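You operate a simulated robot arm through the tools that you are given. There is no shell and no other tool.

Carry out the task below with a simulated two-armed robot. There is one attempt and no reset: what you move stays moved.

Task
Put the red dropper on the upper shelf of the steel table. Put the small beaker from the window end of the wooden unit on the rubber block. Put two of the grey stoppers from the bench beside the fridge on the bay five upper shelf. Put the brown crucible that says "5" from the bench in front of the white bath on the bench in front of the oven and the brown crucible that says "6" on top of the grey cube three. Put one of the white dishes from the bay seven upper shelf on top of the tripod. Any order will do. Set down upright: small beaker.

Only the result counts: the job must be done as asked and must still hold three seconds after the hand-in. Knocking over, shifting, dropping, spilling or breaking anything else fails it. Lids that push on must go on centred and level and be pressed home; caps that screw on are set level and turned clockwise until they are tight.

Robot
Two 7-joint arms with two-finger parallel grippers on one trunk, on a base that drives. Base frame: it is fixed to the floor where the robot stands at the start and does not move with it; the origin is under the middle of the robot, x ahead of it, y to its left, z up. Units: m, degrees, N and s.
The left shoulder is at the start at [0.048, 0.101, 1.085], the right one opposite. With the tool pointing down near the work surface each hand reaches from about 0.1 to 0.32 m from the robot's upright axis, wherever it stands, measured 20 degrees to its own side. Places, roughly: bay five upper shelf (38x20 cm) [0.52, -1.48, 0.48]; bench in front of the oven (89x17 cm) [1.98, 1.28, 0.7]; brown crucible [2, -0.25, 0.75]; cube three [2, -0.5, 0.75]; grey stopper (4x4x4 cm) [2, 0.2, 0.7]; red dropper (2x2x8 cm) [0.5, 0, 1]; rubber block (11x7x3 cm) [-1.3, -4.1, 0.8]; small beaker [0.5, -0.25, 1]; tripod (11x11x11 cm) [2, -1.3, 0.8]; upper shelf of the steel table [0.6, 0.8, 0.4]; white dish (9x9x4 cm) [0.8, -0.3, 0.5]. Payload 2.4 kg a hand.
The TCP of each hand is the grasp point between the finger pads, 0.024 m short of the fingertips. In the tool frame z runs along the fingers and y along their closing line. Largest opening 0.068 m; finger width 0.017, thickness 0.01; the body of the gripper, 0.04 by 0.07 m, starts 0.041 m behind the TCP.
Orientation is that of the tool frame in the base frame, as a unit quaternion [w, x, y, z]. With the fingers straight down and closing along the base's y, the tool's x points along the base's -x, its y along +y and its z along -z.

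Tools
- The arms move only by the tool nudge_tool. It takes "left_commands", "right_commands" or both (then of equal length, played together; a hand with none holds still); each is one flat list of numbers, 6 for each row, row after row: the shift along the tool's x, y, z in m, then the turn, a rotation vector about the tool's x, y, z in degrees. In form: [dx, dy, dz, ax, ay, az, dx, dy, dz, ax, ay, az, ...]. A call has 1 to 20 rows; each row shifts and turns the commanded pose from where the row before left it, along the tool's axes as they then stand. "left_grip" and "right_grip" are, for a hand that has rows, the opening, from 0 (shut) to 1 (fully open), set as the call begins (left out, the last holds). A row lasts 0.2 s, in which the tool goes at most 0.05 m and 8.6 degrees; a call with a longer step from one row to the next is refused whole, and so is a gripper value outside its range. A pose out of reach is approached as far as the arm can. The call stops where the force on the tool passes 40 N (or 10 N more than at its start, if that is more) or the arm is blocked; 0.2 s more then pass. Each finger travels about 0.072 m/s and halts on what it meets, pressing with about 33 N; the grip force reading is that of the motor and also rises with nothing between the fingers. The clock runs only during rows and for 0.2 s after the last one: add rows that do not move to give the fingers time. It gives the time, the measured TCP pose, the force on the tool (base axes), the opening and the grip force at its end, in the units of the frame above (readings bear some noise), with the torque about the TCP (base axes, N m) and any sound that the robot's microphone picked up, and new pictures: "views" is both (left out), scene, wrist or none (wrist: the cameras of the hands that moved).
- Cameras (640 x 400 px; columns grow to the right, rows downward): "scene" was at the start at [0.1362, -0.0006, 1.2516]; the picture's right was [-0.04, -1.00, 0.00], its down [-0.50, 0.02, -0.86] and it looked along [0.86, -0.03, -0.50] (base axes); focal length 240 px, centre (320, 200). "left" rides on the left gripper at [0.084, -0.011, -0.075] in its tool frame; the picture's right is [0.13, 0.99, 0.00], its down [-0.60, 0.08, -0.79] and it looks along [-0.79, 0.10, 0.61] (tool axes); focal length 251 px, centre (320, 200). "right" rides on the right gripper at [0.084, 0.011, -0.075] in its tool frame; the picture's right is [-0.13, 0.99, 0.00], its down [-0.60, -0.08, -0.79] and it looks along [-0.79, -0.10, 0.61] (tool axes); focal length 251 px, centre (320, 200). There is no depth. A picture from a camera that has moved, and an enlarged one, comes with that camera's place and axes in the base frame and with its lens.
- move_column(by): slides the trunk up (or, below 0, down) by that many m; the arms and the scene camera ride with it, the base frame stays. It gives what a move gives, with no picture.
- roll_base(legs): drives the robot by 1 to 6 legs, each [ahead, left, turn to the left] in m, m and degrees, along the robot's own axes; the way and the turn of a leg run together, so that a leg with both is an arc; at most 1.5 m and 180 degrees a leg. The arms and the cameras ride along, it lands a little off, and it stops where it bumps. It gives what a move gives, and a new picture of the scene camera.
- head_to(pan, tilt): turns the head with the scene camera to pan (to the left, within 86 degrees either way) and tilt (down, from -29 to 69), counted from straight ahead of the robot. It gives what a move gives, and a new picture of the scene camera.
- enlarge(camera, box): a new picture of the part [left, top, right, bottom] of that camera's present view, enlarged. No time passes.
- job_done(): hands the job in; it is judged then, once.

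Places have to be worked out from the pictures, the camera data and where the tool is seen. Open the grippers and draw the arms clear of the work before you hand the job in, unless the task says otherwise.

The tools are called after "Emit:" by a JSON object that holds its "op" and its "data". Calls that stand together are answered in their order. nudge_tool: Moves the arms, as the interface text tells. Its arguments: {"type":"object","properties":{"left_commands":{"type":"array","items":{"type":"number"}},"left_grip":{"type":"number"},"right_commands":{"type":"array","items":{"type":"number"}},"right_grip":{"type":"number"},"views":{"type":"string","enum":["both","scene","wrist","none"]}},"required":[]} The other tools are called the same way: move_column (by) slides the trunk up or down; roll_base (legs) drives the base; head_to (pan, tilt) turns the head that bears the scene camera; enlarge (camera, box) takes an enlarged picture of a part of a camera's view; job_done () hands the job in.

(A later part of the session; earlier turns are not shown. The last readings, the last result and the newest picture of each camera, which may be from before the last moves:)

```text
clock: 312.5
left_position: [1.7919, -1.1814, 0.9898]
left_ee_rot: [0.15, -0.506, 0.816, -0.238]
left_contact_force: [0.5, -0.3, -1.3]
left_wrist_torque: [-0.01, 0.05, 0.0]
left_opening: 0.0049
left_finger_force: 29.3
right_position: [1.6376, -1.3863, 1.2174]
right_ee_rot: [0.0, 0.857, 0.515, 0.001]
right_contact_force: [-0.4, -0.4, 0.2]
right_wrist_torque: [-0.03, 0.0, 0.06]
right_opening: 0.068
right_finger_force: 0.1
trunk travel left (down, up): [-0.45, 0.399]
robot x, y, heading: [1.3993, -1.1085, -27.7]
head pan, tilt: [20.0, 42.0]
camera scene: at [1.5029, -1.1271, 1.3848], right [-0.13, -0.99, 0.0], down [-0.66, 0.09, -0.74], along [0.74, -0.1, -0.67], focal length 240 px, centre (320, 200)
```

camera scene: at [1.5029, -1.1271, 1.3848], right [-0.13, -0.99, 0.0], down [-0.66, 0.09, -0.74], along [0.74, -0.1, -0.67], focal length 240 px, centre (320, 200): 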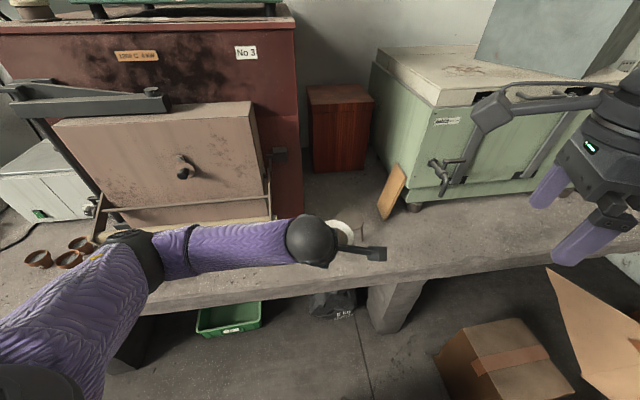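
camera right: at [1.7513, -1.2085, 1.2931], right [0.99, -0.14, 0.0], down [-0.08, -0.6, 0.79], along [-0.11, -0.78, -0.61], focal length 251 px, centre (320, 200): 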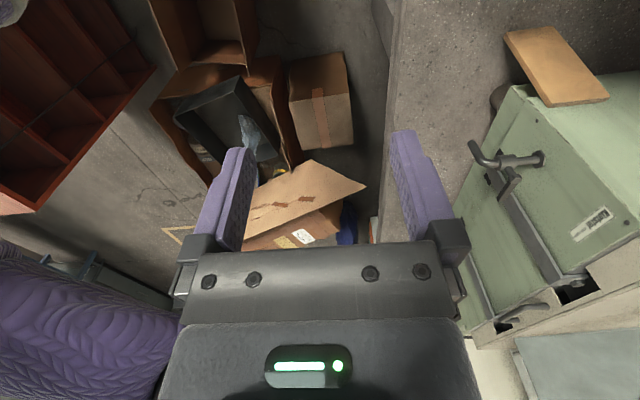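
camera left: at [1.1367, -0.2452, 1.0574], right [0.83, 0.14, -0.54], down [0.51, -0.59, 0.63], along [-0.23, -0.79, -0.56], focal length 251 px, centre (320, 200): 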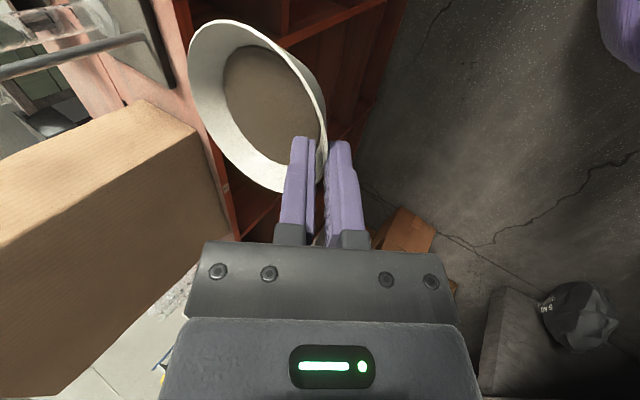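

Heading is now -27.7°. I extend the left hand 0.06 m forward and 0.04 m inward, keeping the dish level.

Emit:
{"op": "nudge_tool", "data": {"left_commands": [0.0133, -0.0168, 0.0108, 0, 0, 0, 0.0133, -0.0168, 0.0108, 0, 0, 0, 0.0133, -0.0168, 0.0108, 0, 0, 0, 0, 0, 0, 0, 0, 0], "views": "scene"}}

```text
clock: 313.5
left_position: [1.8274, -1.2438, 0.9896]
left_ee_rot: [0.15, -0.505, 0.816, -0.237]
left_contact_force: [1.0, -1.4, -1.2]
left_wrist_torque: [0.02, 0.05, 0.0]
left_opening: 0.0048
left_finger_force: 28.3
right_position: [1.6374, -1.3865, 1.2183]
right_ee_rot: [0.001, 0.857, 0.515, 0.0]
right_contact_force: [-0.6, 0.7, 0.0]
right_wrist_torque: [0.01, -0.01, 0.02]
right_opening: 0.0677
right_finger_force: 0.0
trunk travel left (down, up): [-0.45, 0.399]
robot x, y, heading: [1.4023, -1.1118, -27.6]
head pan, tilt: [20.0, 42.0]
camera scene: at [1.5029, -1.1271, 1.3848], right [-0.13, -0.99, 0.0], down [-0.66, 0.09, -0.74], along [0.74, -0.1, -0.67], focal length 240 px, centre (320, 200)
```

scene: 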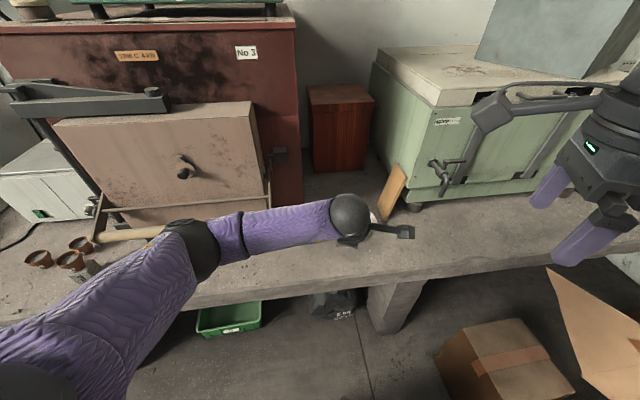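

Driving in like this would bring my left elbow close to the furnace's handle bar (x≈1.95, z≈0.92). So I first test a more cross-body pose: right hand out of the way, left hand 0.11 m inward.

Emit:
{"op": "nudge_tool", "data": {"right_commands": [-0.035, 0, -0.02, 0, 0, 0, -0.035, 0, -0.02, 0, 0, 0, -0.035, 0, -0.02, 0, 0, 0], "views": "none"}}

Emit:
{"op": "nudge_tool", "data": {"left_commands": [0.0275, 0, 0, 0, 0, 0, 0.0275, 0, 0, 0, 0, 0, 0.0275, 0, 0, 0, 0, 0, 0.0275, 0, 0, 0, 0, 0, 0, 0, 0, 0, 0, 0], "views": "both"}}

```text
clock: 314.3
left_position: [1.8283, -1.2442, 0.9891]
left_ee_rot: [0.15, -0.506, 0.816, -0.238]
left_contact_force: [0.5, -0.9, -0.4]
left_wrist_torque: [0.05, 0.06, -0.05]
left_opening: 0.0048
left_finger_force: 27.9
right_position: [1.5882, -1.4786, 1.2801]
right_ee_rot: [0.0, 0.857, 0.516, 0.002]
right_contact_force: [-0.3, -0.1, -0.8]
right_wrist_torque: [0.01, 0.0, 0.01]
right_opening: 0.0681
right_finger_force: 0.2
trunk travel left (down, up): [-0.45, 0.399]
robot x, y, heading: [1.4032, -1.1094, -27.8]
head pan, tilt: [20.0, 42.0]
```

```text
clock: 315.5
left_position: [1.7804, -1.3422, 0.9875]
left_ee_rot: [0.15, -0.506, 0.816, -0.237]
left_contact_force: [0.0, -0.2, -0.9]
left_wrist_torque: [-0.02, 0.02, 0.0]
left_opening: 0.005
left_finger_force: 27.6
right_position: [1.5879, -1.4798, 1.2788]
right_ee_rot: [0.0, 0.857, 0.515, 0.001]
right_contact_force: [0.0, 0.1, -0.5]
right_wrist_torque: [-0.02, -0.01, 0.0]
right_opening: 0.068
right_finger_force: 0.0
trunk travel left (down, up): [-0.45, 0.399]
robot x, y, heading: [1.4054, -1.1086, -27.6]
head pan, tilt: [20.0, 42.0]
camera scene: at [1.5029, -1.1271, 1.3848], right [-0.13, -0.99, 0.0], down [-0.66, 0.09, -0.74], along [0.74, -0.1, -0.67], focal length 240 px, centre (320, 200)
camera left: at [1.7145, -1.4034, 1.056], right [-0.8, 0.26, -0.54], down [-0.18, 0.76, 0.63], along [0.57, 0.6, -0.56], focal length 251 px, centre (320, 200)
```

scene: 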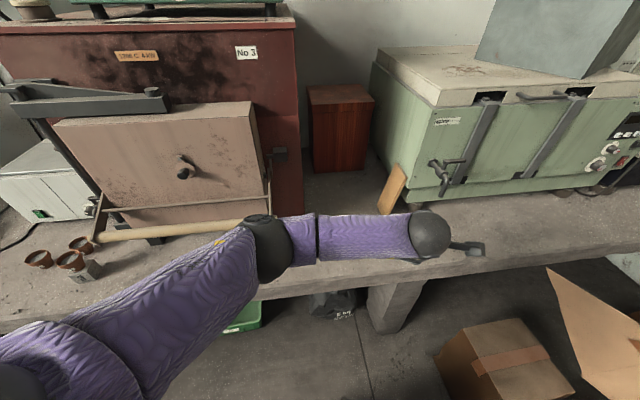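
left: 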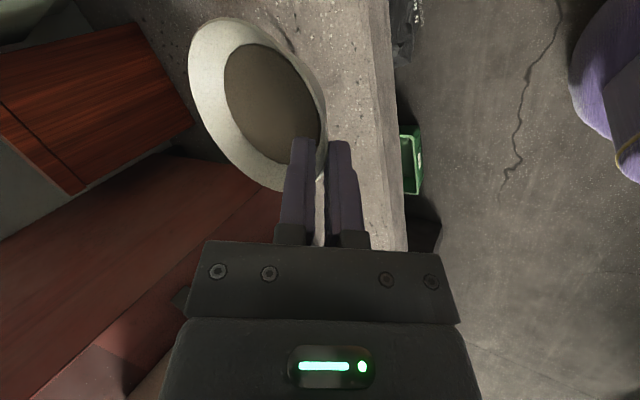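

The reach is fine but the elbow comes too far forward. Lowering with the arm instead of the trunk should keep the elbow back and high. I move the hand back outward 0.10 m and lower it 0.115 m by the arm alone, to see where the elbow goes.

Emit:
{"op": "nudge_tool", "data": {"left_commands": [-0.025, 0, 0, 0, 0, 0, -0.025, 0, 0, 0, 0, 0, -0.025, 0, 0, 0, 0, 0, -0.025, 0, 0, 0, 0, 0, 0, 0.0155, 0.0242, 0, 0, 0, 0, 0.0155, 0.0242, 0, 0, 0, 0, 0.0155, 0.0242, 0, 0, 0, 0, 0.0155, 0.0242, 0, 0, 0, 0, 0, 0, 0, 0, 0], "views": "both"}}

```text
clock: 317.5
left_position: [1.8233, -1.2527, 0.8724]
left_ee_rot: [0.15, -0.505, 0.816, -0.236]
left_contact_force: [-1.1, -0.1, -1.2]
left_wrist_torque: [0.03, 0.03, 0.01]
left_opening: 0.0051
left_finger_force: 27.5
right_position: [1.5876, -1.4782, 1.2801]
right_ee_rot: [0.0, 0.857, 0.515, 0.001]
right_contact_force: [0.4, -0.7, 0.0]
right_wrist_torque: [-0.01, 0.0, 0.04]
right_opening: 0.0678
right_finger_force: 0.0
trunk travel left (down, up): [-0.45, 0.399]
robot x, y, heading: [1.4008, -1.1071, -27.6]
head pan, tilt: [20.0, 42.0]
camera scene: at [1.5029, -1.1271, 1.3848], right [-0.13, -0.99, 0.0], down [-0.66, 0.09, -0.74], along [0.74, -0.1, -0.67], focal length 240 px, centre (320, 200)
camera left: at [1.7587, -1.313, 0.9401], right [-0.8, 0.26, -0.54], down [-0.18, 0.76, 0.63], along [0.57, 0.6, -0.56], focal length 251 px, centre (320, 200)
```

scene: 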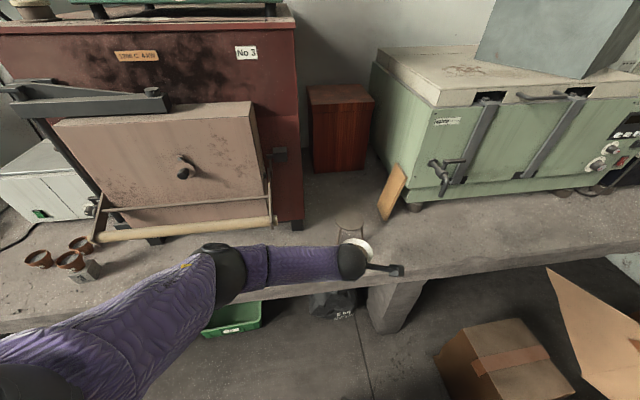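
left: 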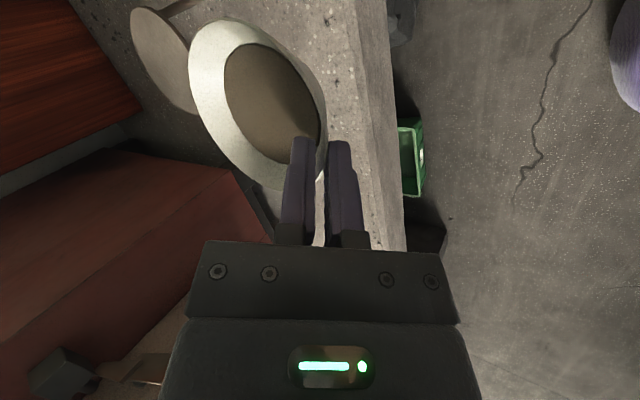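

Still too close. But with the arm stretched further and the base kept back, the elbow lies near the shoulder–wrist line, well away from the bar. I lift 0.03 m and extend the hand 0.08 m forward and 0.03 m left, base unmoved.

Emit:
{"op": "nudge_tool", "data": {"left_commands": [0, -0.0162, -0.0252, 0, 0, 0, -0.01, -0.0225, 0.0144, 0, 0, 0, -0.01, -0.0225, 0.0144, 0, 0, 0, -0.01, -0.0225, 0.0144, 0, 0, 0, 0, 0, 0, 0, 0, 0], "views": "both"}}

```text
clock: 318.7
left_position: [1.9109, -1.2616, 0.9044]
left_ee_rot: [0.15, -0.505, 0.816, -0.238]
left_contact_force: [0.2, -0.7, -1.1]
left_wrist_torque: [-0.01, 0.01, 0.0]
left_opening: 0.0048
left_finger_force: 28.2
right_position: [1.5863, -1.4772, 1.2791]
right_ee_rot: [0.0, 0.857, 0.515, 0.002]
right_contact_force: [-1.5, 0.0, 0.5]
right_wrist_torque: [-0.02, 0.02, 0.02]
right_opening: 0.068
right_finger_force: 0.0
trunk travel left (down, up): [-0.45, 0.399]
robot x, y, heading: [1.4014, -1.1059, -27.3]
head pan, tilt: [20.0, 42.0]
camera scene: at [1.5029, -1.1271, 1.3848], right [-0.13, -0.99, 0.0], down [-0.66, 0.09, -0.74], along [0.74, -0.1, -0.67], focal length 240 px, centre (320, 200)
camera left: at [1.8443, -1.3223, 0.9724], right [-0.8, 0.26, -0.54], down [-0.18, 0.76, 0.63], along [0.57, 0.6, -0.56], focal length 251 px, centre (320, 200)
```

scene: 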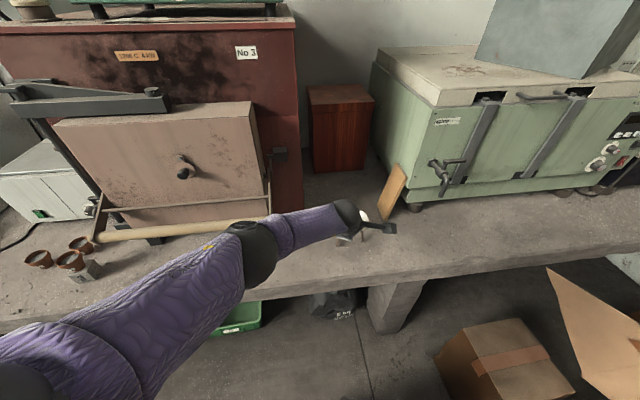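
left: 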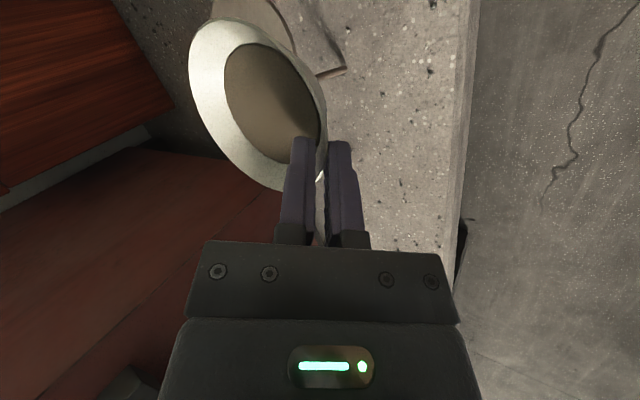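

The stretched pose works: the elbow is now high and back near [1.72, -1.06, 1.10]. The tripod centre from two views is about [2.034, -1.297]. I move the base 0.075 m ahead and 0.025 m left to bring the dish over it.

Emit:
{"op": "roll_base", "data": {"legs": [[0.0746, 0.0254, 0.0]]}}

Emit:
{"op": "head_to", "data": {"pan": 10, "tilt": 45}}

Emit:
{"op": "enlarge", "data": {"camera": "left", "box": [120, 0, 420, 200]}}

Emit:
{"op": "enlarge", "data": {"camera": "scene", "box": [250, 130, 450, 280]}}

```text
clock: 319.8
left_position: [1.9868, -1.273, 0.9028]
left_ee_rot: [0.149, -0.505, 0.816, -0.238]
left_contact_force: [0.2, 0.8, -1.2]
left_wrist_torque: [-0.05, 0.02, -0.02]
left_opening: 0.0049
left_finger_force: 28.3
right_position: [1.6651, -1.4908, 1.2799]
right_ee_rot: [-0.002, 0.857, 0.515, 0.001]
right_contact_force: [0.6, -0.2, -0.7]
right_wrist_torque: [0.0, 0.02, 0.01]
right_opening: 0.0679
right_finger_force: 0.1
trunk travel left (down, up): [-0.45, 0.399]
robot x, y, heading: [1.4784, -1.1185, -27.6]
head pan, tilt: [20.0, 42.0]
camera scene: at [1.5814, -1.1397, 1.3847], right [-0.13, -0.99, 0.0], down [-0.66, 0.09, -0.74], along [0.74, -0.1, -0.67], focal length 240 px, centre (320, 200)
```

scene: 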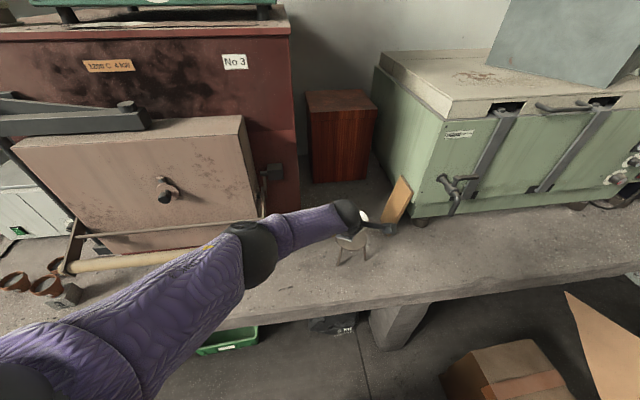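

```text
clock: 320.5
left_position: [1.9868, -1.274, 0.9034]
left_ee_rot: [0.15, -0.505, 0.816, -0.238]
left_contact_force: [0.5, 0.7, -0.5]
left_wrist_torque: [0.0, 0.04, 0.01]
left_opening: 0.0047
left_finger_force: 27.7
right_position: [1.6652, -1.4911, 1.2794]
right_ee_rot: [0.001, 0.857, 0.515, 0.002]
right_contact_force: [-0.3, -1.4, 0.2]
right_wrist_torque: [0.02, 0.04, 0.0]
right_opening: 0.068
right_finger_force: 0.0
trunk travel left (down, up): [-0.45, 0.399]
robot x, y, heading: [1.4799, -1.1179, -27.9]
head pan, tilt: [10.0, 45.0]
camera scene: at [1.5749, -1.153, 1.3805], right [-0.3, -0.95, 0.0], down [-0.67, 0.21, -0.71], along [0.67, -0.21, -0.71], focal length 240 px, centre (320, 200)
```

scene: 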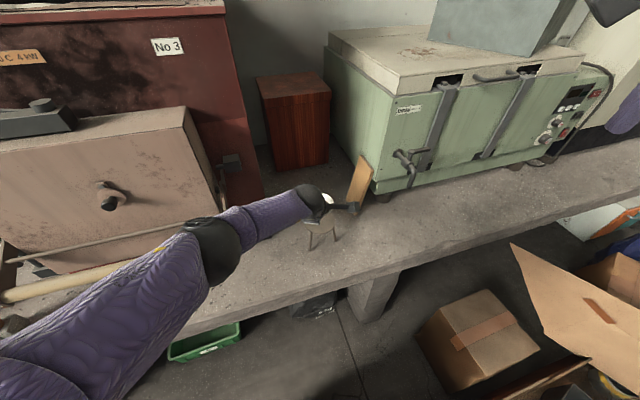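

```text
2.00 times, centred on (270, 100) of left
camera zoom: at [1.9214, -1.3347, 0.9721], right [-0.8, 0.26, -0.53], down [-0.18, 0.76, 0.63], along [0.57, 0.6, -0.56], focal length 503 px, centre (420, 400)
```

zoom: 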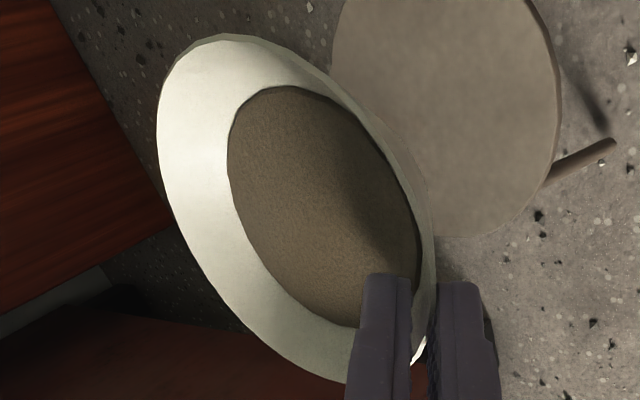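

```text
2.67 times, centred on (350, 205) of scene
camera zoom: at [1.5749, -1.153, 1.3805], right [-0.3, -0.95, 0.0], down [-0.67, 0.21, -0.71], along [0.67, -0.21, -0.71], focal length 640 px, centre (240, 187)
```

zoom: 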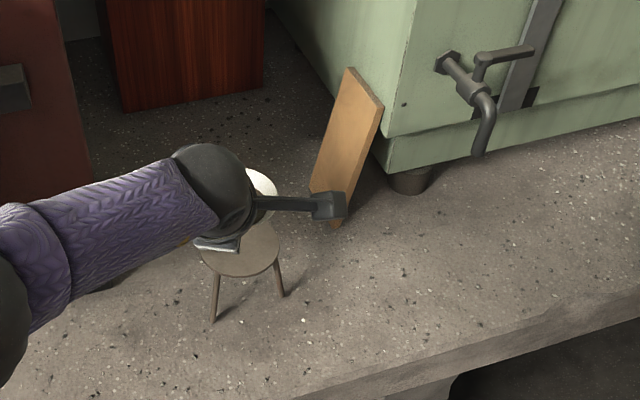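

The dish hangs over the tripod's centre (within a few mm). I lower by the arm: 0.035 m first.

Emit:
{"op": "nudge_tool", "data": {"left_commands": [0, 0.0063, 0.00985, 0, 0, 0, 0, 0.0063, 0.00985, 0, 0, 0, 0, 0.0063, 0.00985, 0, 0, 0, 0, 0, 0, 0, 0, 0], "views": "both"}}

Emit:
{"op": "enlarge", "data": {"camera": "scene", "box": [250, 150, 410, 270]}}

Emit:
{"op": "enlarge", "data": {"camera": "left", "box": [120, 0, 420, 200]}}

```text
clock: 321.5
left_position: [1.9823, -1.2693, 0.8671]
left_ee_rot: [0.151, -0.505, 0.816, -0.237]
left_contact_force: [0.4, 1.2, -0.4]
left_wrist_torque: [0.02, 0.07, -0.03]
left_opening: 0.0046
left_finger_force: 28.5
left hand out of reach, approached as far as the arm can: row 3
right_position: [1.6641, -1.4897, 1.2798]
right_ee_rot: [0.0, 0.858, 0.514, 0.001]
right_contact_force: [0.9, -0.7, -0.1]
right_wrist_torque: [0.0, -0.01, -0.01]
right_opening: 0.0679
right_finger_force: 0.1
trunk travel left (down, up): [-0.45, 0.399]
robot x, y, heading: [1.4804, -1.1189, -27.7]
head pan, tilt: [10.0, 45.0]
camera scene: at [1.5748, -1.153, 1.3805], right [-0.3, -0.95, 0.0], down [-0.67, 0.21, -0.71], along [0.67, -0.21, -0.71], focal length 240 px, centre (320, 200)
camera left: at [1.917, -1.3306, 0.9356], right [-0.8, 0.26, -0.53], down [-0.18, 0.76, 0.63], along [0.57, 0.6, -0.56], focal length 251 px, centre (320, 200)
```

scene: 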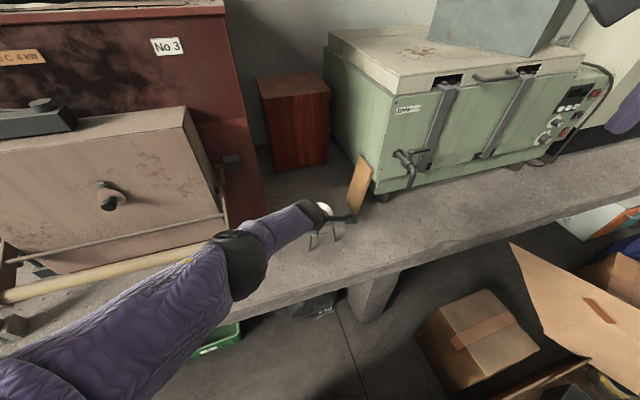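
left: 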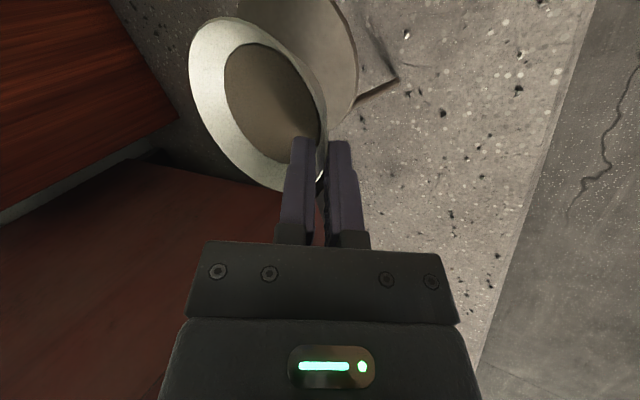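

```text
3.33 times, centred on (330, 210) of scene
camera zoom: at [1.5748, -1.153, 1.3805], right [-0.3, -0.95, 0.0], down [-0.67, 0.21, -0.71], along [0.67, -0.21, -0.71], focal length 800 px, centre (287, 167)
```

zoom: 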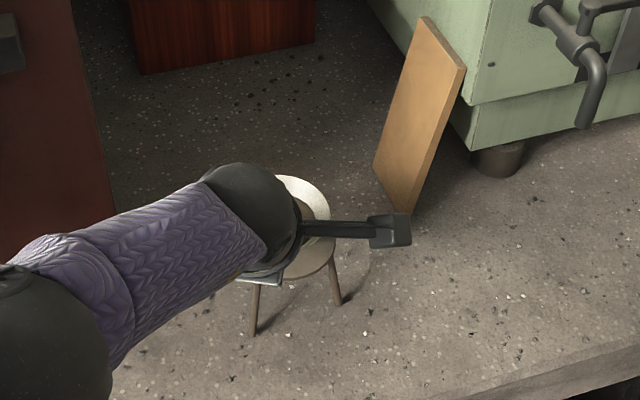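

```text
2.00 times, centred on (270, 100) of left
camera zoom: at [1.917, -1.3306, 0.9356], right [-0.8, 0.26, -0.53], down [-0.18, 0.76, 0.63], along [0.57, 0.6, -0.56], focal length 503 px, centre (420, 400)
```

zoom: 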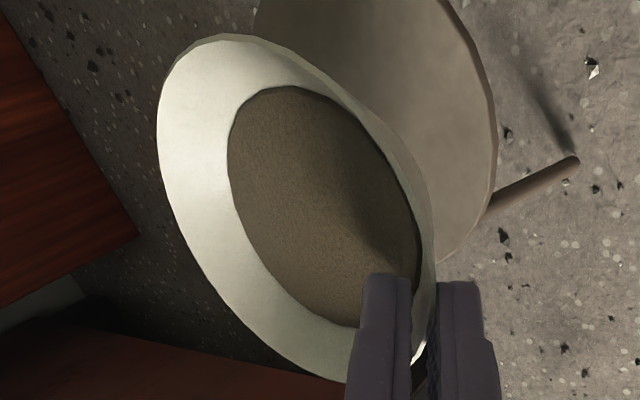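

The arm is at full stretch, so I lower the last bit with the trunk, in small steps, reading the force.

Emit:
{"op": "move_column", "data": {"by": -0.008}}

```text
clock: 322.1
left_position: [1.9829, -1.2699, 0.8591]
left_ee_rot: [0.15, -0.506, 0.816, -0.237]
left_contact_force: [0.2, 0.9, -0.5]
left_wrist_torque: [0.07, 0.07, -0.01]
left_opening: 0.0049
left_finger_force: 28.5
right_position: [1.6635, -1.4901, 1.2731]
right_ee_rot: [0.0, 0.857, 0.515, 0.001]
right_contact_force: [0.4, -0.1, 0.9]
right_wrist_torque: [0.02, -0.01, 0.0]
right_opening: 0.0682
right_finger_force: 0.0
trunk travel left (down, up): [-0.442, 0.408]
robot x, y, heading: [1.4775, -1.1202, -27.8]
head pan, tilt: [10.0, 45.0]
```

No contact at TCP z=0.859. Another 4 mm.

Emit:
{"op": "move_column", "data": {"by": -0.004}}

```text
clock: 322.6
left_position: [1.9836, -1.2696, 0.8566]
left_ee_rot: [0.15, -0.504, 0.817, -0.237]
left_contact_force: [-0.1, 1.0, -1.2]
left_wrist_torque: [0.05, 0.02, 0.0]
left_opening: 0.0049
left_finger_force: 28.2
right_position: [1.6644, -1.4913, 1.2689]
right_ee_rot: [0.001, 0.857, 0.515, 0.001]
right_contact_force: [-1.0, -0.1, -0.6]
right_wrist_torque: [-0.02, -0.02, 0.0]
right_opening: 0.0681
right_finger_force: 0.0
trunk travel left (down, up): [-0.438, 0.412]
robot x, y, heading: [1.4779, -1.1221, -28.0]
head pan, tilt: [10.0, 45.0]
```

Still free. Another 4 mm.

Emit:
{"op": "move_column", "data": {"by": -0.004}}

Emit:
{"op": "enlarge", "data": {"camera": "scene", "box": [280, 170, 380, 260]}}

```text
clock: 323.1
left_position: [1.9831, -1.2691, 0.852]
left_ee_rot: [0.15, -0.505, 0.816, -0.238]
left_contact_force: [0.2, -0.2, -1.0]
left_wrist_torque: [0.05, 0.04, -0.02]
left_opening: 0.005
left_finger_force: 27.7
right_position: [1.6651, -1.4916, 1.2639]
right_ee_rot: [0.0, 0.857, 0.516, 0.001]
right_contact_force: [-0.3, 0.2, 0.2]
right_wrist_torque: [0.01, 0.02, -0.01]
right_opening: 0.0678
right_finger_force: 0.0
trunk travel left (down, up): [-0.434, 0.416]
robot x, y, heading: [1.4752, -1.1142, -27.8]
head pan, tilt: [10.0, 45.0]
```

```text
4.44 times, centred on (330, 215) of scene
camera zoom: at [1.5763, -1.1538, 1.3644], right [-0.3, -0.95, 0.0], down [-0.67, 0.21, -0.71], along [0.67, -0.21, -0.71], focal length 1067 px, centre (276, 133)
```

zoom: 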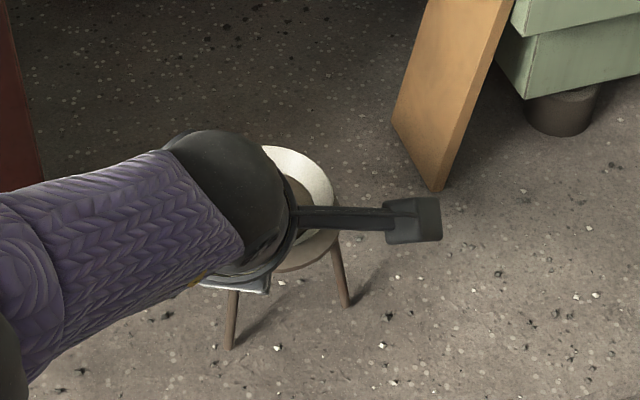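

Not touching yet. Another 3 mm.

Emit:
{"op": "move_column", "data": {"by": -0.003}}

```text
clock: 323.7
left_position: [1.983, -1.2695, 0.8475]
left_ee_rot: [0.15, -0.505, 0.816, -0.237]
left_contact_force: [0.2, 0.7, -1.4]
left_wrist_torque: [0.04, 0.01, -0.06]
left_opening: 0.0051
left_finger_force: 28.1
right_position: [1.6649, -1.4894, 1.2618]
right_ee_rot: [0.0, 0.857, 0.515, 0.001]
right_contact_force: [0.2, 0.1, 0.2]
right_wrist_torque: [-0.01, 0.0, 0.02]
right_opening: 0.0679
right_finger_force: 0.1
trunk travel left (down, up): [-0.431, 0.418]
robot x, y, heading: [1.4811, -1.1177, -27.8]
head pan, tilt: [10.0, 45.0]
```

Still free. I check the wrist view for the remaining gap.

Emit:
{"op": "enlarge", "data": {"camera": "left", "box": [120, 0, 420, 200]}}

Emit:
{"op": "move_column", "data": {"by": -0.003}}

```text
2.00 times, centred on (270, 100) of left
camera zoom: at [1.9174, -1.331, 0.9169], right [-0.8, 0.26, -0.54], down [-0.18, 0.76, 0.63], along [0.57, 0.6, -0.56], focal length 503 px, centre (420, 400)
```

zoom: 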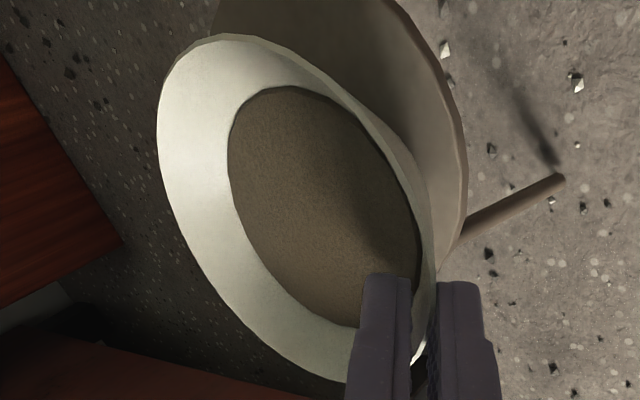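

```text
clock: 324.2
left_position: [1.983, -1.2695, 0.8462]
left_ee_rot: [0.15, -0.505, 0.816, -0.237]
left_contact_force: [-0.1, -0.2, -1.1]
left_wrist_torque: [0.03, 0.03, 0.0]
left_opening: 0.0048
left_finger_force: 28.3
right_position: [1.6647, -1.4905, 1.2575]
right_ee_rot: [0.0, 0.857, 0.516, 0.002]
right_contact_force: [0.2, 0.1, 0.4]
right_wrist_torque: [0.0, -0.02, -0.01]
right_opening: 0.0682
right_finger_force: 0.0
trunk travel left (down, up): [-0.428, 0.422]
robot x, y, heading: [1.474, -1.1183, -27.4]
head pan, tilt: [10.0, 45.0]
```

I continue in 3 mm steps.

Emit:
{"op": "move_column", "data": {"by": -0.003}}

```text
clock: 324.7
left_position: [1.9835, -1.2694, 0.8434]
left_ee_rot: [0.15, -0.505, 0.816, -0.238]
left_contact_force: [0.5, -0.7, 0.6]
left_wrist_torque: [0.02, 0.0, 0.0]
left_opening: 0.0045
left_finger_force: 28.3
right_position: [1.6649, -1.491, 1.254]
right_ee_rot: [0.0, 0.857, 0.515, 0.001]
right_contact_force: [0.8, -0.5, 0.9]
right_wrist_torque: [0.02, 0.01, 0.0]
right_opening: 0.0681
right_finger_force: 0.1
trunk travel left (down, up): [-0.425, 0.424]
robot x, y, heading: [1.4797, -1.1203, -27.7]
head pan, tilt: [10.0, 45.0]
```

The vertical force went from about -1 N to +0.6 N, so contact may be starting. One more 2 mm step.

Emit:
{"op": "move_column", "data": {"by": -0.002}}

```text
clock: 325.2
left_position: [1.9833, -1.2703, 0.8422]
left_ee_rot: [0.15, -0.504, 0.816, -0.239]
left_contact_force: [-1.7, 1.4, 12.1]
left_wrist_torque: [-0.36, -0.17, -0.05]
left_opening: 0.005
left_finger_force: 28.3
right_position: [1.6633, -1.4911, 1.2525]
right_ee_rot: [0.001, 0.857, 0.515, 0.001]
right_contact_force: [0.4, 0.2, 0.8]
right_wrist_torque: [0.03, -0.01, 0.01]
right_opening: 0.0677
right_finger_force: 0.1
trunk travel left (down, up): [-0.423, 0.426]
robot x, y, heading: [1.4744, -1.1181, -27.7]
head pan, tilt: [10.0, 45.0]
```

Contact is made (12 N). I ease up 1 mm with the trunk, then open the left gripper moderately.

Emit:
{"op": "move_column", "data": {"by": 0.0012}}

Emit:
{"op": "nudge_tool", "data": {"left_commands": [0, 0, 0, 0, 0, 0, 0, 0, 0, 0, 0, 0, 0, 0, 0, 0, 0, 0], "left_grip": 0.35, "views": "both"}}

Emit:
{"op": "enlarge", "data": {"camera": "left", "box": [120, 0, 420, 200]}}

```text
clock: 325.7
left_position: [1.9829, -1.2694, 0.843]
left_ee_rot: [0.151, -0.505, 0.816, -0.236]
left_contact_force: [0.5, 0.5, 6.5]
left_wrist_torque: [-0.28, -0.11, 0.02]
left_opening: 0.0049
left_finger_force: 27.5
right_position: [1.6635, -1.4907, 1.2545]
right_ee_rot: [0.0, 0.857, 0.515, 0.001]
right_contact_force: [0.0, -0.2, 0.3]
right_wrist_torque: [-0.02, -0.02, 0.0]
right_opening: 0.0681
right_finger_force: 0.0
trunk travel left (down, up): [-0.424, 0.425]
robot x, y, heading: [1.4805, -1.118, -27.8]
head pan, tilt: [10.0, 45.0]
```

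```text
clock: 326.5
left_position: [1.9825, -1.2699, 0.8417]
left_ee_rot: [0.15, -0.505, 0.816, -0.237]
left_contact_force: [1.0, -1.0, 0.0]
left_wrist_torque: [0.01, 0.01, 0.02]
left_opening: 0.0239
left_finger_force: 0.1
right_position: [1.6646, -1.4892, 1.2536]
right_ee_rot: [0.0, 0.857, 0.515, 0.001]
right_contact_force: [-0.4, 0.1, -0.9]
right_wrist_torque: [0.0, 0.02, -0.02]
right_opening: 0.068
right_finger_force: 0.0
trunk travel left (down, up): [-0.424, 0.425]
robot x, y, heading: [1.4776, -1.1222, -27.7]
head pan, tilt: [10.0, 45.0]
camera scene: at [1.5774, -1.1544, 1.3545], right [-0.3, -0.95, 0.0], down [-0.67, 0.21, -0.71], along [0.67, -0.21, -0.71], focal length 240 px, centre (320, 200)
camera left: at [1.9174, -1.331, 0.91], right [-0.8, 0.26, -0.54], down [-0.18, 0.76, 0.63], along [0.57, 0.6, -0.56], focal length 251 px, centre (320, 200)
```

scene: 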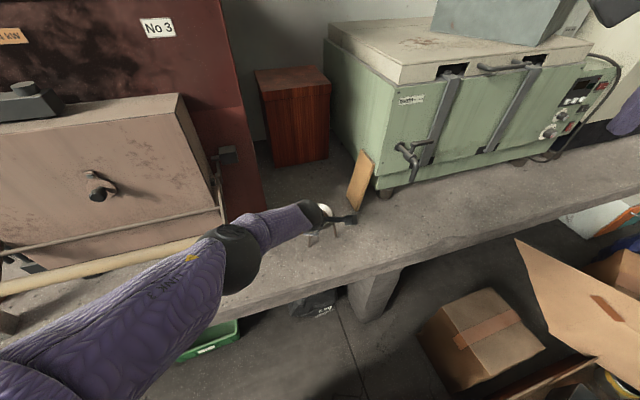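
left: 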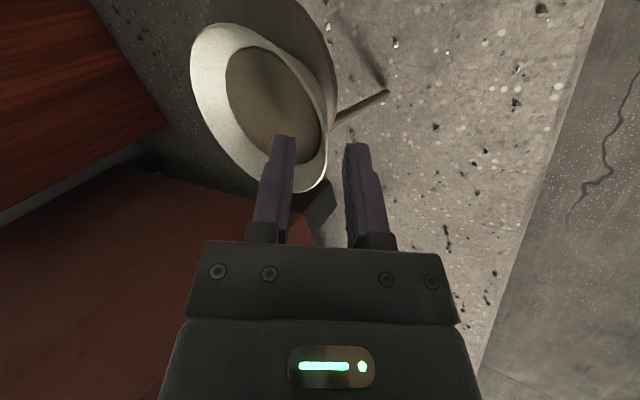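

```text
2.00 times, centred on (270, 100) of left
camera zoom: at [1.9174, -1.331, 0.91], right [-0.8, 0.26, -0.54], down [-0.18, 0.76, 0.63], along [0.57, 0.6, -0.56], focal length 503 px, centre (420, 400)
```

zoom: 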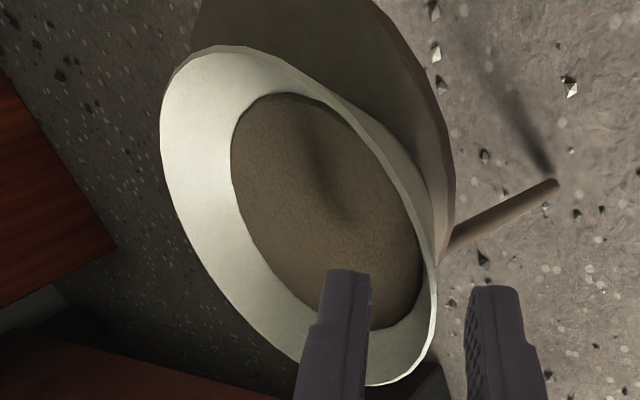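

The dish rests on the tripod. I withdraw the hand straight back along its axis.

Emit:
{"op": "nudge_tool", "data": {"left_commands": [0, 0, -0.008, 0, 0, 0, 0, 0, -0.012, 0, 0, 0, 0, 0, -0.015, 0, 0, 0, 0, 0, -0.02, 0, 0, 0, 0, 0, -0.02, 0, 0, 0], "views": "both"}}

Emit:
{"op": "enlarge", "data": {"camera": "left", "box": [120, 0, 420, 200]}}

```text
clock: 327.7
left_position: [1.9475, -1.2521, 0.9065]
left_ee_rot: [0.15, -0.505, 0.816, -0.238]
left_contact_force: [-0.6, -1.2, -0.7]
left_wrist_torque: [0.0, 0.02, 0.02]
left_opening: 0.0238
left_finger_force: 0.0
right_position: [1.6639, -1.4902, 1.2546]
right_ee_rot: [0.0, 0.857, 0.515, 0.001]
right_contact_force: [-0.3, -0.2, -0.4]
right_wrist_torque: [0.01, 0.02, -0.02]
right_opening: 0.068
right_finger_force: 0.0
trunk travel left (down, up): [-0.424, 0.425]
robot x, y, heading: [1.4786, -1.1215, -27.6]
head pan, tilt: [10.0, 45.0]
camera scene: at [1.5773, -1.1543, 1.3546], right [-0.3, -0.95, 0.0], down [-0.67, 0.21, -0.71], along [0.67, -0.21, -0.71], focal length 240 px, centre (320, 200)
camera left: at [1.8816, -1.3134, 0.9737], right [-0.8, 0.26, -0.54], down [-0.18, 0.76, 0.63], along [0.57, 0.6, -0.56], focal length 251 px, centre (320, 200)
```

scene: 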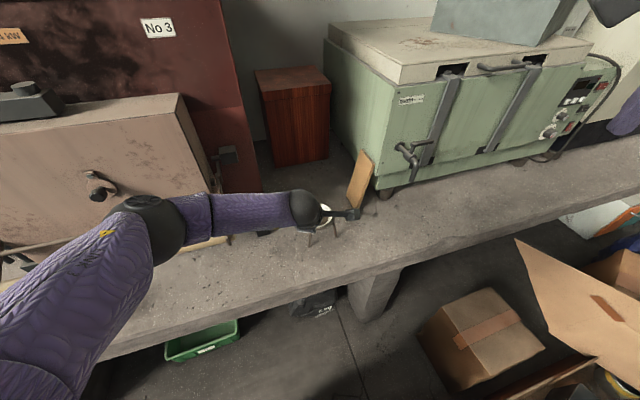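
left: 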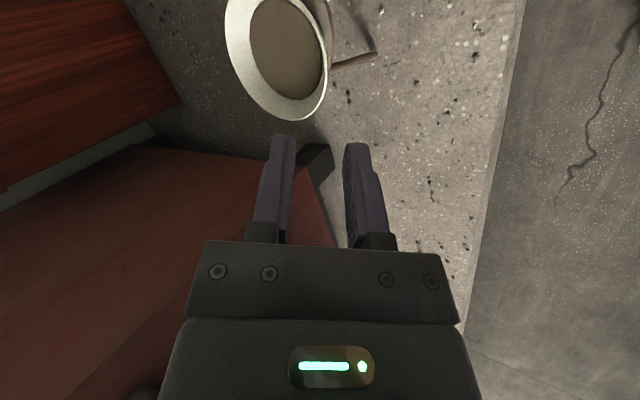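

```text
2.00 times, centred on (270, 100) of left
camera zoom: at [1.8816, -1.3134, 0.9737], right [-0.8, 0.26, -0.54], down [-0.18, 0.76, 0.63], along [0.57, 0.6, -0.56], focal length 503 px, centre (420, 400)
```

zoom: 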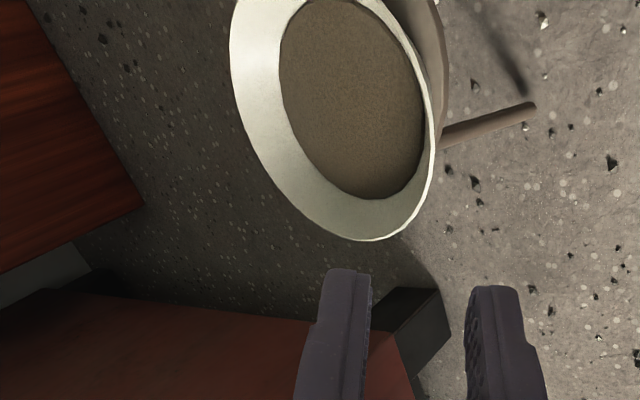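

The dish stands on the tripod, contents level. I back the base away along its heading, then look at the result.

Emit:
{"op": "roll_base", "data": {"legs": [[-0.15, 0, 0]]}}

Emit:
{"op": "enlarge", "data": {"camera": "scene", "box": [280, 130, 460, 260]}}

```text
clock: 329.1
left_position: [1.8181, -1.1849, 0.9053]
left_ee_rot: [0.15, -0.504, 0.816, -0.238]
left_contact_force: [-1.4, -0.6, 0.0]
left_wrist_torque: [0.0, 0.01, -0.01]
left_opening: 0.0239
left_finger_force: 0.1
right_position: [1.5339, -1.4227, 1.2547]
right_ee_rot: [0.001, 0.858, 0.513, 0.001]
right_contact_force: [-1.0, 0.9, -0.4]
right_wrist_torque: [-0.03, -0.01, -0.02]
right_opening: 0.068
right_finger_force: 0.1
trunk travel left (down, up): [-0.424, 0.425]
robot x, y, heading: [1.3489, -1.051, -27.7]
head pan, tilt: [10.0, 45.0]
camera scene: at [1.4477, -1.0864, 1.3546], right [-0.31, -0.95, 0.0], down [-0.67, 0.22, -0.71], along [0.67, -0.22, -0.71], focal length 240 px, centre (320, 200)
```

scene: 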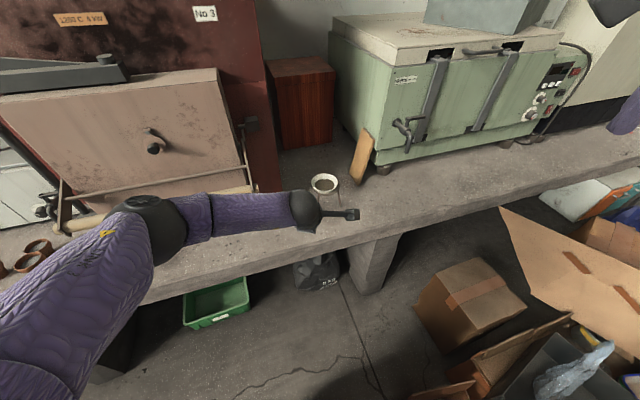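

```text
3.08 times, centred on (370, 195) of scene
camera zoom: at [1.4477, -1.0864, 1.3546], right [-0.31, -0.95, 0.0], down [-0.67, 0.22, -0.71], along [0.67, -0.22, -0.71], focal length 739 px, centre (166, 215)
```

zoom: 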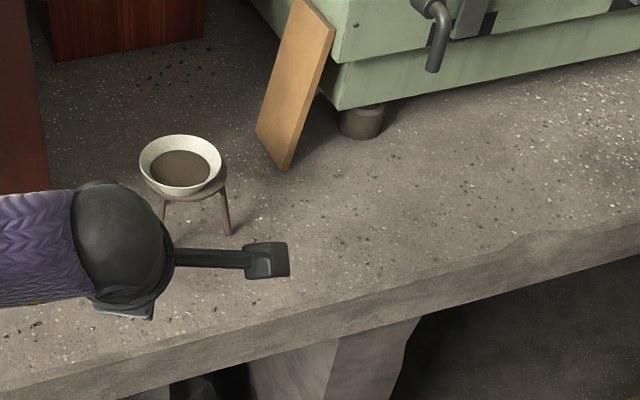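

The dish sits on the tripod with its base inside the top plate. Now I bring both hands back to neutral poses (undo the rolls and the pitch).

Emit:
{"op": "nudge_tool", "data": {"left_commands": [0, 0.0337, -0.0215, 0, 0, 0, 0, 0.0337, -0.0215, 0, 0, 0, 0, 0, 0, 0, 0, 0, 0, 0, 0, 0, 0, 8.2, 0, 0, 0, 0, 0, 8.2, 0, 0, 0, 0, 0, 8.2, 0, 0, 0, 0, 0, 8.2, 0, 0, 0, 0, 0, 8.2, 0, 0, 0, 0, 0, 8.2, 0, 0, 0, 0, 0, 8.2, 0, 0, 0, 0, 0, 8.2, 0, 0, 0, 0, 0, 8.2, 0, 0, 0, 0, 0, 8.2, 0, 0, 0, 0, 0, 8, 0, 0, 0, 0, 8.15, 0, 0, 0, 0, 0, 8.15, 0, 0, 0, 0, 0, 8.15, 0, 0, 0, 0, 0, 8.15, 0], "right_commands": [0.035, 0, 0.01, 0, 0, 0, 0.035, 0, 0.01, 0, 0, 0, 0.035, 0, 0.01, 0, 0, 0, 0, 0, 0, 0, 0, -8.2, 0, 0, 0, 0, 0, -8.2, 0, 0, 0, 0, 0, -8.2, 0, 0, 0, 0, 0, -8.2, 0, 0, 0, 0, 0, -8.2, 0, 0, 0, 0, 0, -8.2, 0, 0, 0, 0, 0, -8.2, 0, 0, 0, 0, 0, -8.2, 0, 0, 0, 0, 0, -8.2, 0, 0, 0, 0, 0, -8.2, 0, 0, 0, 0, 0, -8.2, 0, 0, 0, 0, 0, 0, 0, 0, 0, 0, 0, 0, 0, 0, 0, 0, 0, 0, 0, 0, 0, 0, 0, 0], "left_grip": 1.0, "views": "scene"}}

```text
clock: 332.9
left_position: [1.747, -1.1502, 0.9054]
left_ee_rot: [-0.001, 0.231, 0.973, 0.002]
left_contact_force: [-0.3, 0.2, 0.3]
left_wrist_torque: [0.02, 0.03, -0.01]
left_opening: 0.0678
left_finger_force: 0.1
right_position: [1.585, -1.3305, 1.2244]
right_ee_rot: [0.001, 0.242, 0.97, 0.001]
right_contact_force: [0.7, 0.0, -0.8]
right_wrist_torque: [-0.02, -0.04, -0.01]
right_opening: 0.068
right_finger_force: 0.0
trunk travel left (down, up): [-0.424, 0.425]
robot x, y, heading: [1.3511, -1.0526, -27.8]
head pan, tilt: [10.0, 45.0]
camera scene: at [1.4486, -1.087, 1.3545], right [-0.31, -0.95, 0.0], down [-0.67, 0.22, -0.71], along [0.67, -0.22, -0.71], focal length 240 px, centre (320, 200)
```

scene: 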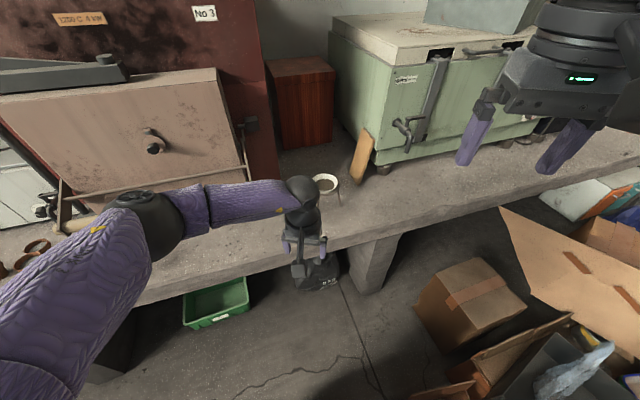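

Both hands are neutral again. I raise the left hand, straighten the heading, and strafe back left to crucible 5 (at about [2.066, -0.304]).

Emit:
{"op": "nudge_tool", "data": {"left_commands": [0, 0, -0.05, 0, 0, 0, 0, 0, -0.05, 0, 0, 0, 0, 0, -0.05, 0, 0, 0, 0, 0, -0.05, 0, 0, 0, 0, 0, -0.05, 0, 0, 0], "views": "none"}}

Emit:
{"op": "roll_base", "data": {"legs": [[-0.03, 0, 0], [0, 0, 27.8], [0, 0.87, 0]]}}

Emit:
{"op": "head_to", "data": {"pan": -10, "tilt": 42}}

```text
clock: 334.1
left_position: [1.745, -1.1505, 1.1553]
left_ee_rot: [0.001, 0.23, 0.973, 0.004]
left_contact_force: [0.3, -0.1, -0.2]
left_wrist_torque: [0.02, 0.03, 0.02]
left_opening: 0.0679
left_finger_force: 0.1
right_position: [1.5854, -1.329, 1.2247]
right_ee_rot: [0.001, 0.242, 0.97, 0.001]
right_contact_force: [0.6, 0.2, 0.3]
right_wrist_torque: [0.0, -0.01, -0.02]
right_opening: 0.0679
right_finger_force: 0.1
trunk travel left (down, up): [-0.424, 0.425]
robot x, y, heading: [1.35, -1.052, -27.6]
head pan, tilt: [10.0, 45.0]
```

```text
clock: 340.5
left_position: [1.7246, -0.0663, 1.1548]
left_ee_rot: [0.0, -0.01, 1.0, 0.003]
left_contact_force: [0.8, 0.4, 0.1]
left_wrist_torque: [-0.03, 0.0, 0.0]
left_opening: 0.0681
left_finger_force: 0.0
right_position: [1.6655, -0.3001, 1.2256]
right_ee_rot: [0.0, 0.004, 1.0, 0.001]
right_contact_force: [-0.1, 0.2, -0.4]
right_wrist_torque: [0.0, -0.01, 0.0]
right_opening: 0.0679
right_finger_force: 0.0
trunk travel left (down, up): [-0.424, 0.425]
robot x, y, heading: [1.3297, -0.1595, -0.3]
head pan, tilt: [10.0, 45.0]
camera scene: at [1.4335, -0.1448, 1.3546], right [0.17, -0.99, 0.0], down [-0.7, -0.12, -0.71], along [0.7, 0.12, -0.71], focal length 240 px, centre (320, 200)
```

scene: 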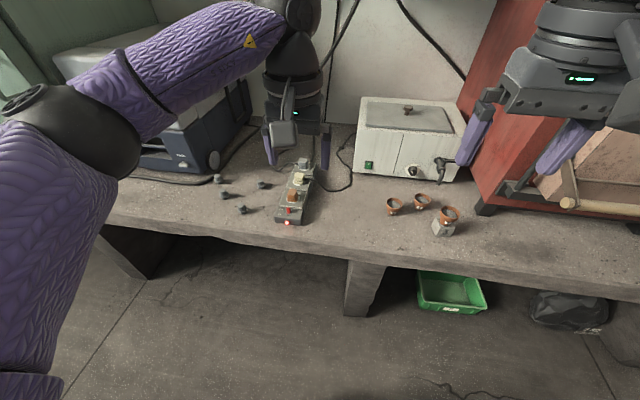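

```text
clock: 341.3
left_position: [1.7251, -0.0664, 1.1551]
left_ee_rot: [0.001, -0.01, 1.0, 0.003]
left_contact_force: [0.5, -0.2, -0.1]
left_wrist_torque: [-0.01, 0.02, 0.04]
left_opening: 0.0683
left_finger_force: 0.2
right_position: [1.6666, -0.3, 1.2241]
right_ee_rot: [0.0, 0.004, 1.0, 0.001]
right_contact_force: [-0.2, 0.5, -0.5]
right_wrist_torque: [0.01, -0.02, 0.0]
right_opening: 0.0679
right_finger_force: 0.0
trunk travel left (down, up): [-0.424, 0.425]
robot x, y, heading: [1.3256, -0.1656, -0.1]
head pan, tilt: [-10.0, 42.0]
camera scene: at [1.4357, -0.1737, 1.3589], right [-0.18, -0.98, 0.0], down [-0.66, 0.12, -0.74], along [0.73, -0.13, -0.67], focal length 240 px, centre (320, 200)
```

scene: 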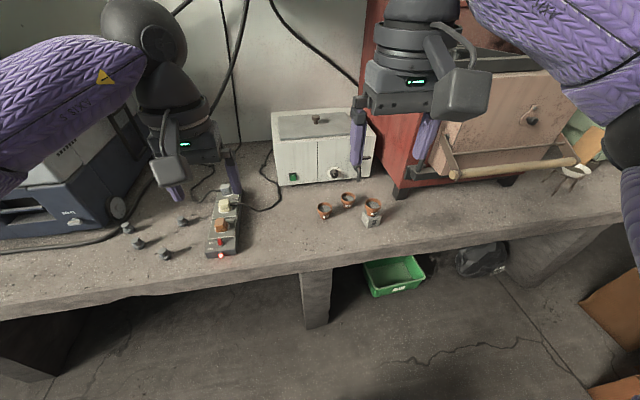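

Crucible 5 is straight ahead of the right hand. I pitch the right hand 30° forward, raise the left hand, and lower the trunk by 0.30 m in steps.

Emit:
{"op": "nudge_tool", "data": {"right_commands": [-0.02, 0, 0, 0, -7.5, 0, -0.0198, 0, 0.0026, 0, -7.5, 0, -0.0193, 0, 0.0052, 0, -7.5, 0, -0.0185, 0, 0.0077, 0, -7.5, 0], "left_commands": [0, 0, -0.035, 0, 0, 0, 0, 0, -0.035, 0, 0, 0, 0, 0, -0.035, 0, 0, 0, 0, 0, -0.035, 0, 0, 0], "views": "none"}}

Emit:
{"op": "move_column", "data": {"by": -0.28}}

Emit:
{"op": "head_to", "data": {"pan": -10, "tilt": 40}}

Emit:
{"op": "enlarge", "data": {"camera": "scene", "box": [280, 110, 420, 200]}}

Emit:
{"op": "enlarge", "data": {"camera": "right", "box": [0, 0, 640, 400]}}

```text
clock: 342.3
left_position: [1.7248, -0.0663, 1.2955]
left_ee_rot: [0.001, -0.008, 1.0, 0.003]
left_contact_force: [-0.7, -0.3, 0.2]
left_wrist_torque: [0.0, -0.02, 0.0]
left_opening: 0.0679
left_finger_force: 0.0
right_position: [1.7464, -0.3012, 1.2247]
right_ee_rot: [0.261, 0.004, 0.965, -0.001]
right_contact_force: [0.8, -0.2, 0.1]
right_wrist_torque: [-0.04, -0.03, -0.01]
right_opening: 0.0679
right_finger_force: 0.1
trunk travel left (down, up): [-0.424, 0.425]
robot x, y, heading: [1.3303, -0.1618, -0.1]
head pan, tilt: [-10.0, 42.0]
```

```text
clock: 345.2
left_position: [1.7239, -0.0677, 1.0159]
left_ee_rot: [0.0, -0.009, 1.0, 0.003]
left_contact_force: [0.5, 0.7, 0.8]
left_wrist_torque: [-0.03, -0.01, 0.0]
left_opening: 0.0678
left_finger_force: 0.0
right_position: [1.7465, -0.3001, 0.9441]
right_ee_rot: [0.259, 0.004, 0.966, 0.0]
right_contact_force: [0.2, -0.7, 0.1]
right_wrist_torque: [0.01, 0.03, -0.03]
right_opening: 0.0682
right_finger_force: 0.1
trunk travel left (down, up): [-0.144, 0.705]
robot x, y, heading: [1.3268, -0.1613, -0.1]
head pan, tilt: [-10.0, 42.0]
```

```text
clock: 345.8
left_position: [1.7244, -0.0663, 1.0145]
left_ee_rot: [0.0, -0.01, 1.0, 0.003]
left_contact_force: [0.5, -0.7, 0.9]
left_wrist_torque: [0.01, -0.01, -0.01]
left_opening: 0.068
left_finger_force: 0.1
right_position: [1.7462, -0.3005, 0.9455]
right_ee_rot: [0.259, 0.004, 0.966, -0.001]
right_contact_force: [-0.5, -0.3, -0.1]
right_wrist_torque: [0.03, 0.01, 0.01]
right_opening: 0.0675
right_finger_force: 0.1
trunk travel left (down, up): [-0.144, 0.705]
robot x, y, heading: [1.3257, -0.1585, 0.1]
head pan, tilt: [-10.0, 40.0]
camera scene: at [1.4971, -0.1742, 1.0777], right [-0.18, -0.98, 0.0], down [-0.63, 0.11, -0.77], along [0.75, -0.14, -0.64], focal length 240 px, centre (320, 200)
```

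scene: 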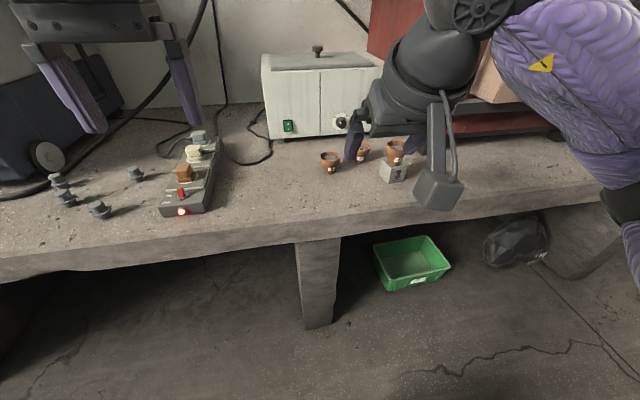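

```text
4.44 times, centred on (350, 155) of scene
camera zoom: at [1.4971, -0.1742, 1.0777], right [-0.18, -0.98, 0.0], down [-0.63, 0.11, -0.77], along [0.75, -0.14, -0.64], focal length 1067 px, centre (187, 400)
```

zoom: 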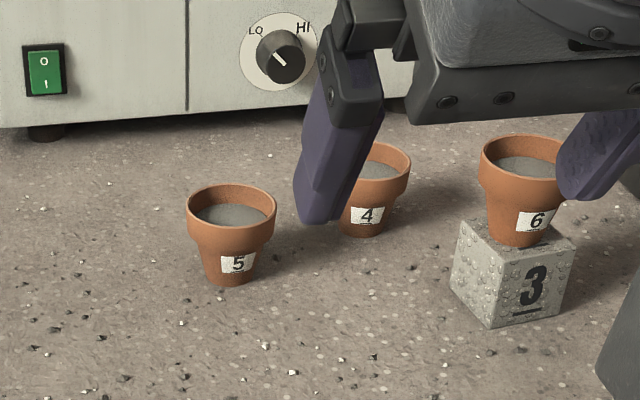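

```text
1.00 times, centred on (320, 200) of right (not enlarged: the box is as wide or as high as the picture)
camera zoom: at [1.636, -0.2873, 0.9679], right [0.12, 0.99, 0.07], down [0.12, -0.08, 0.99], along [0.99, -0.11, -0.13], focal length 251 px, centre (320, 200)
```

zoom: 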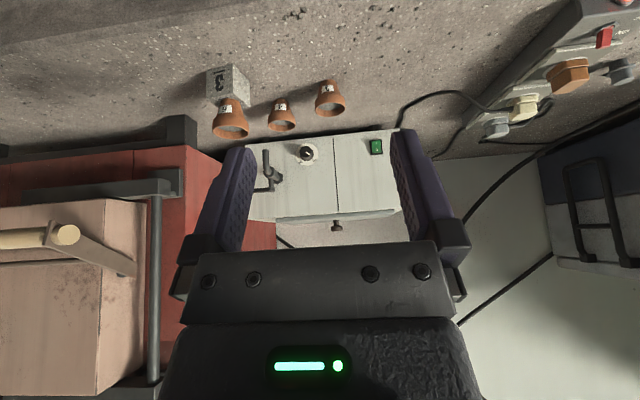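

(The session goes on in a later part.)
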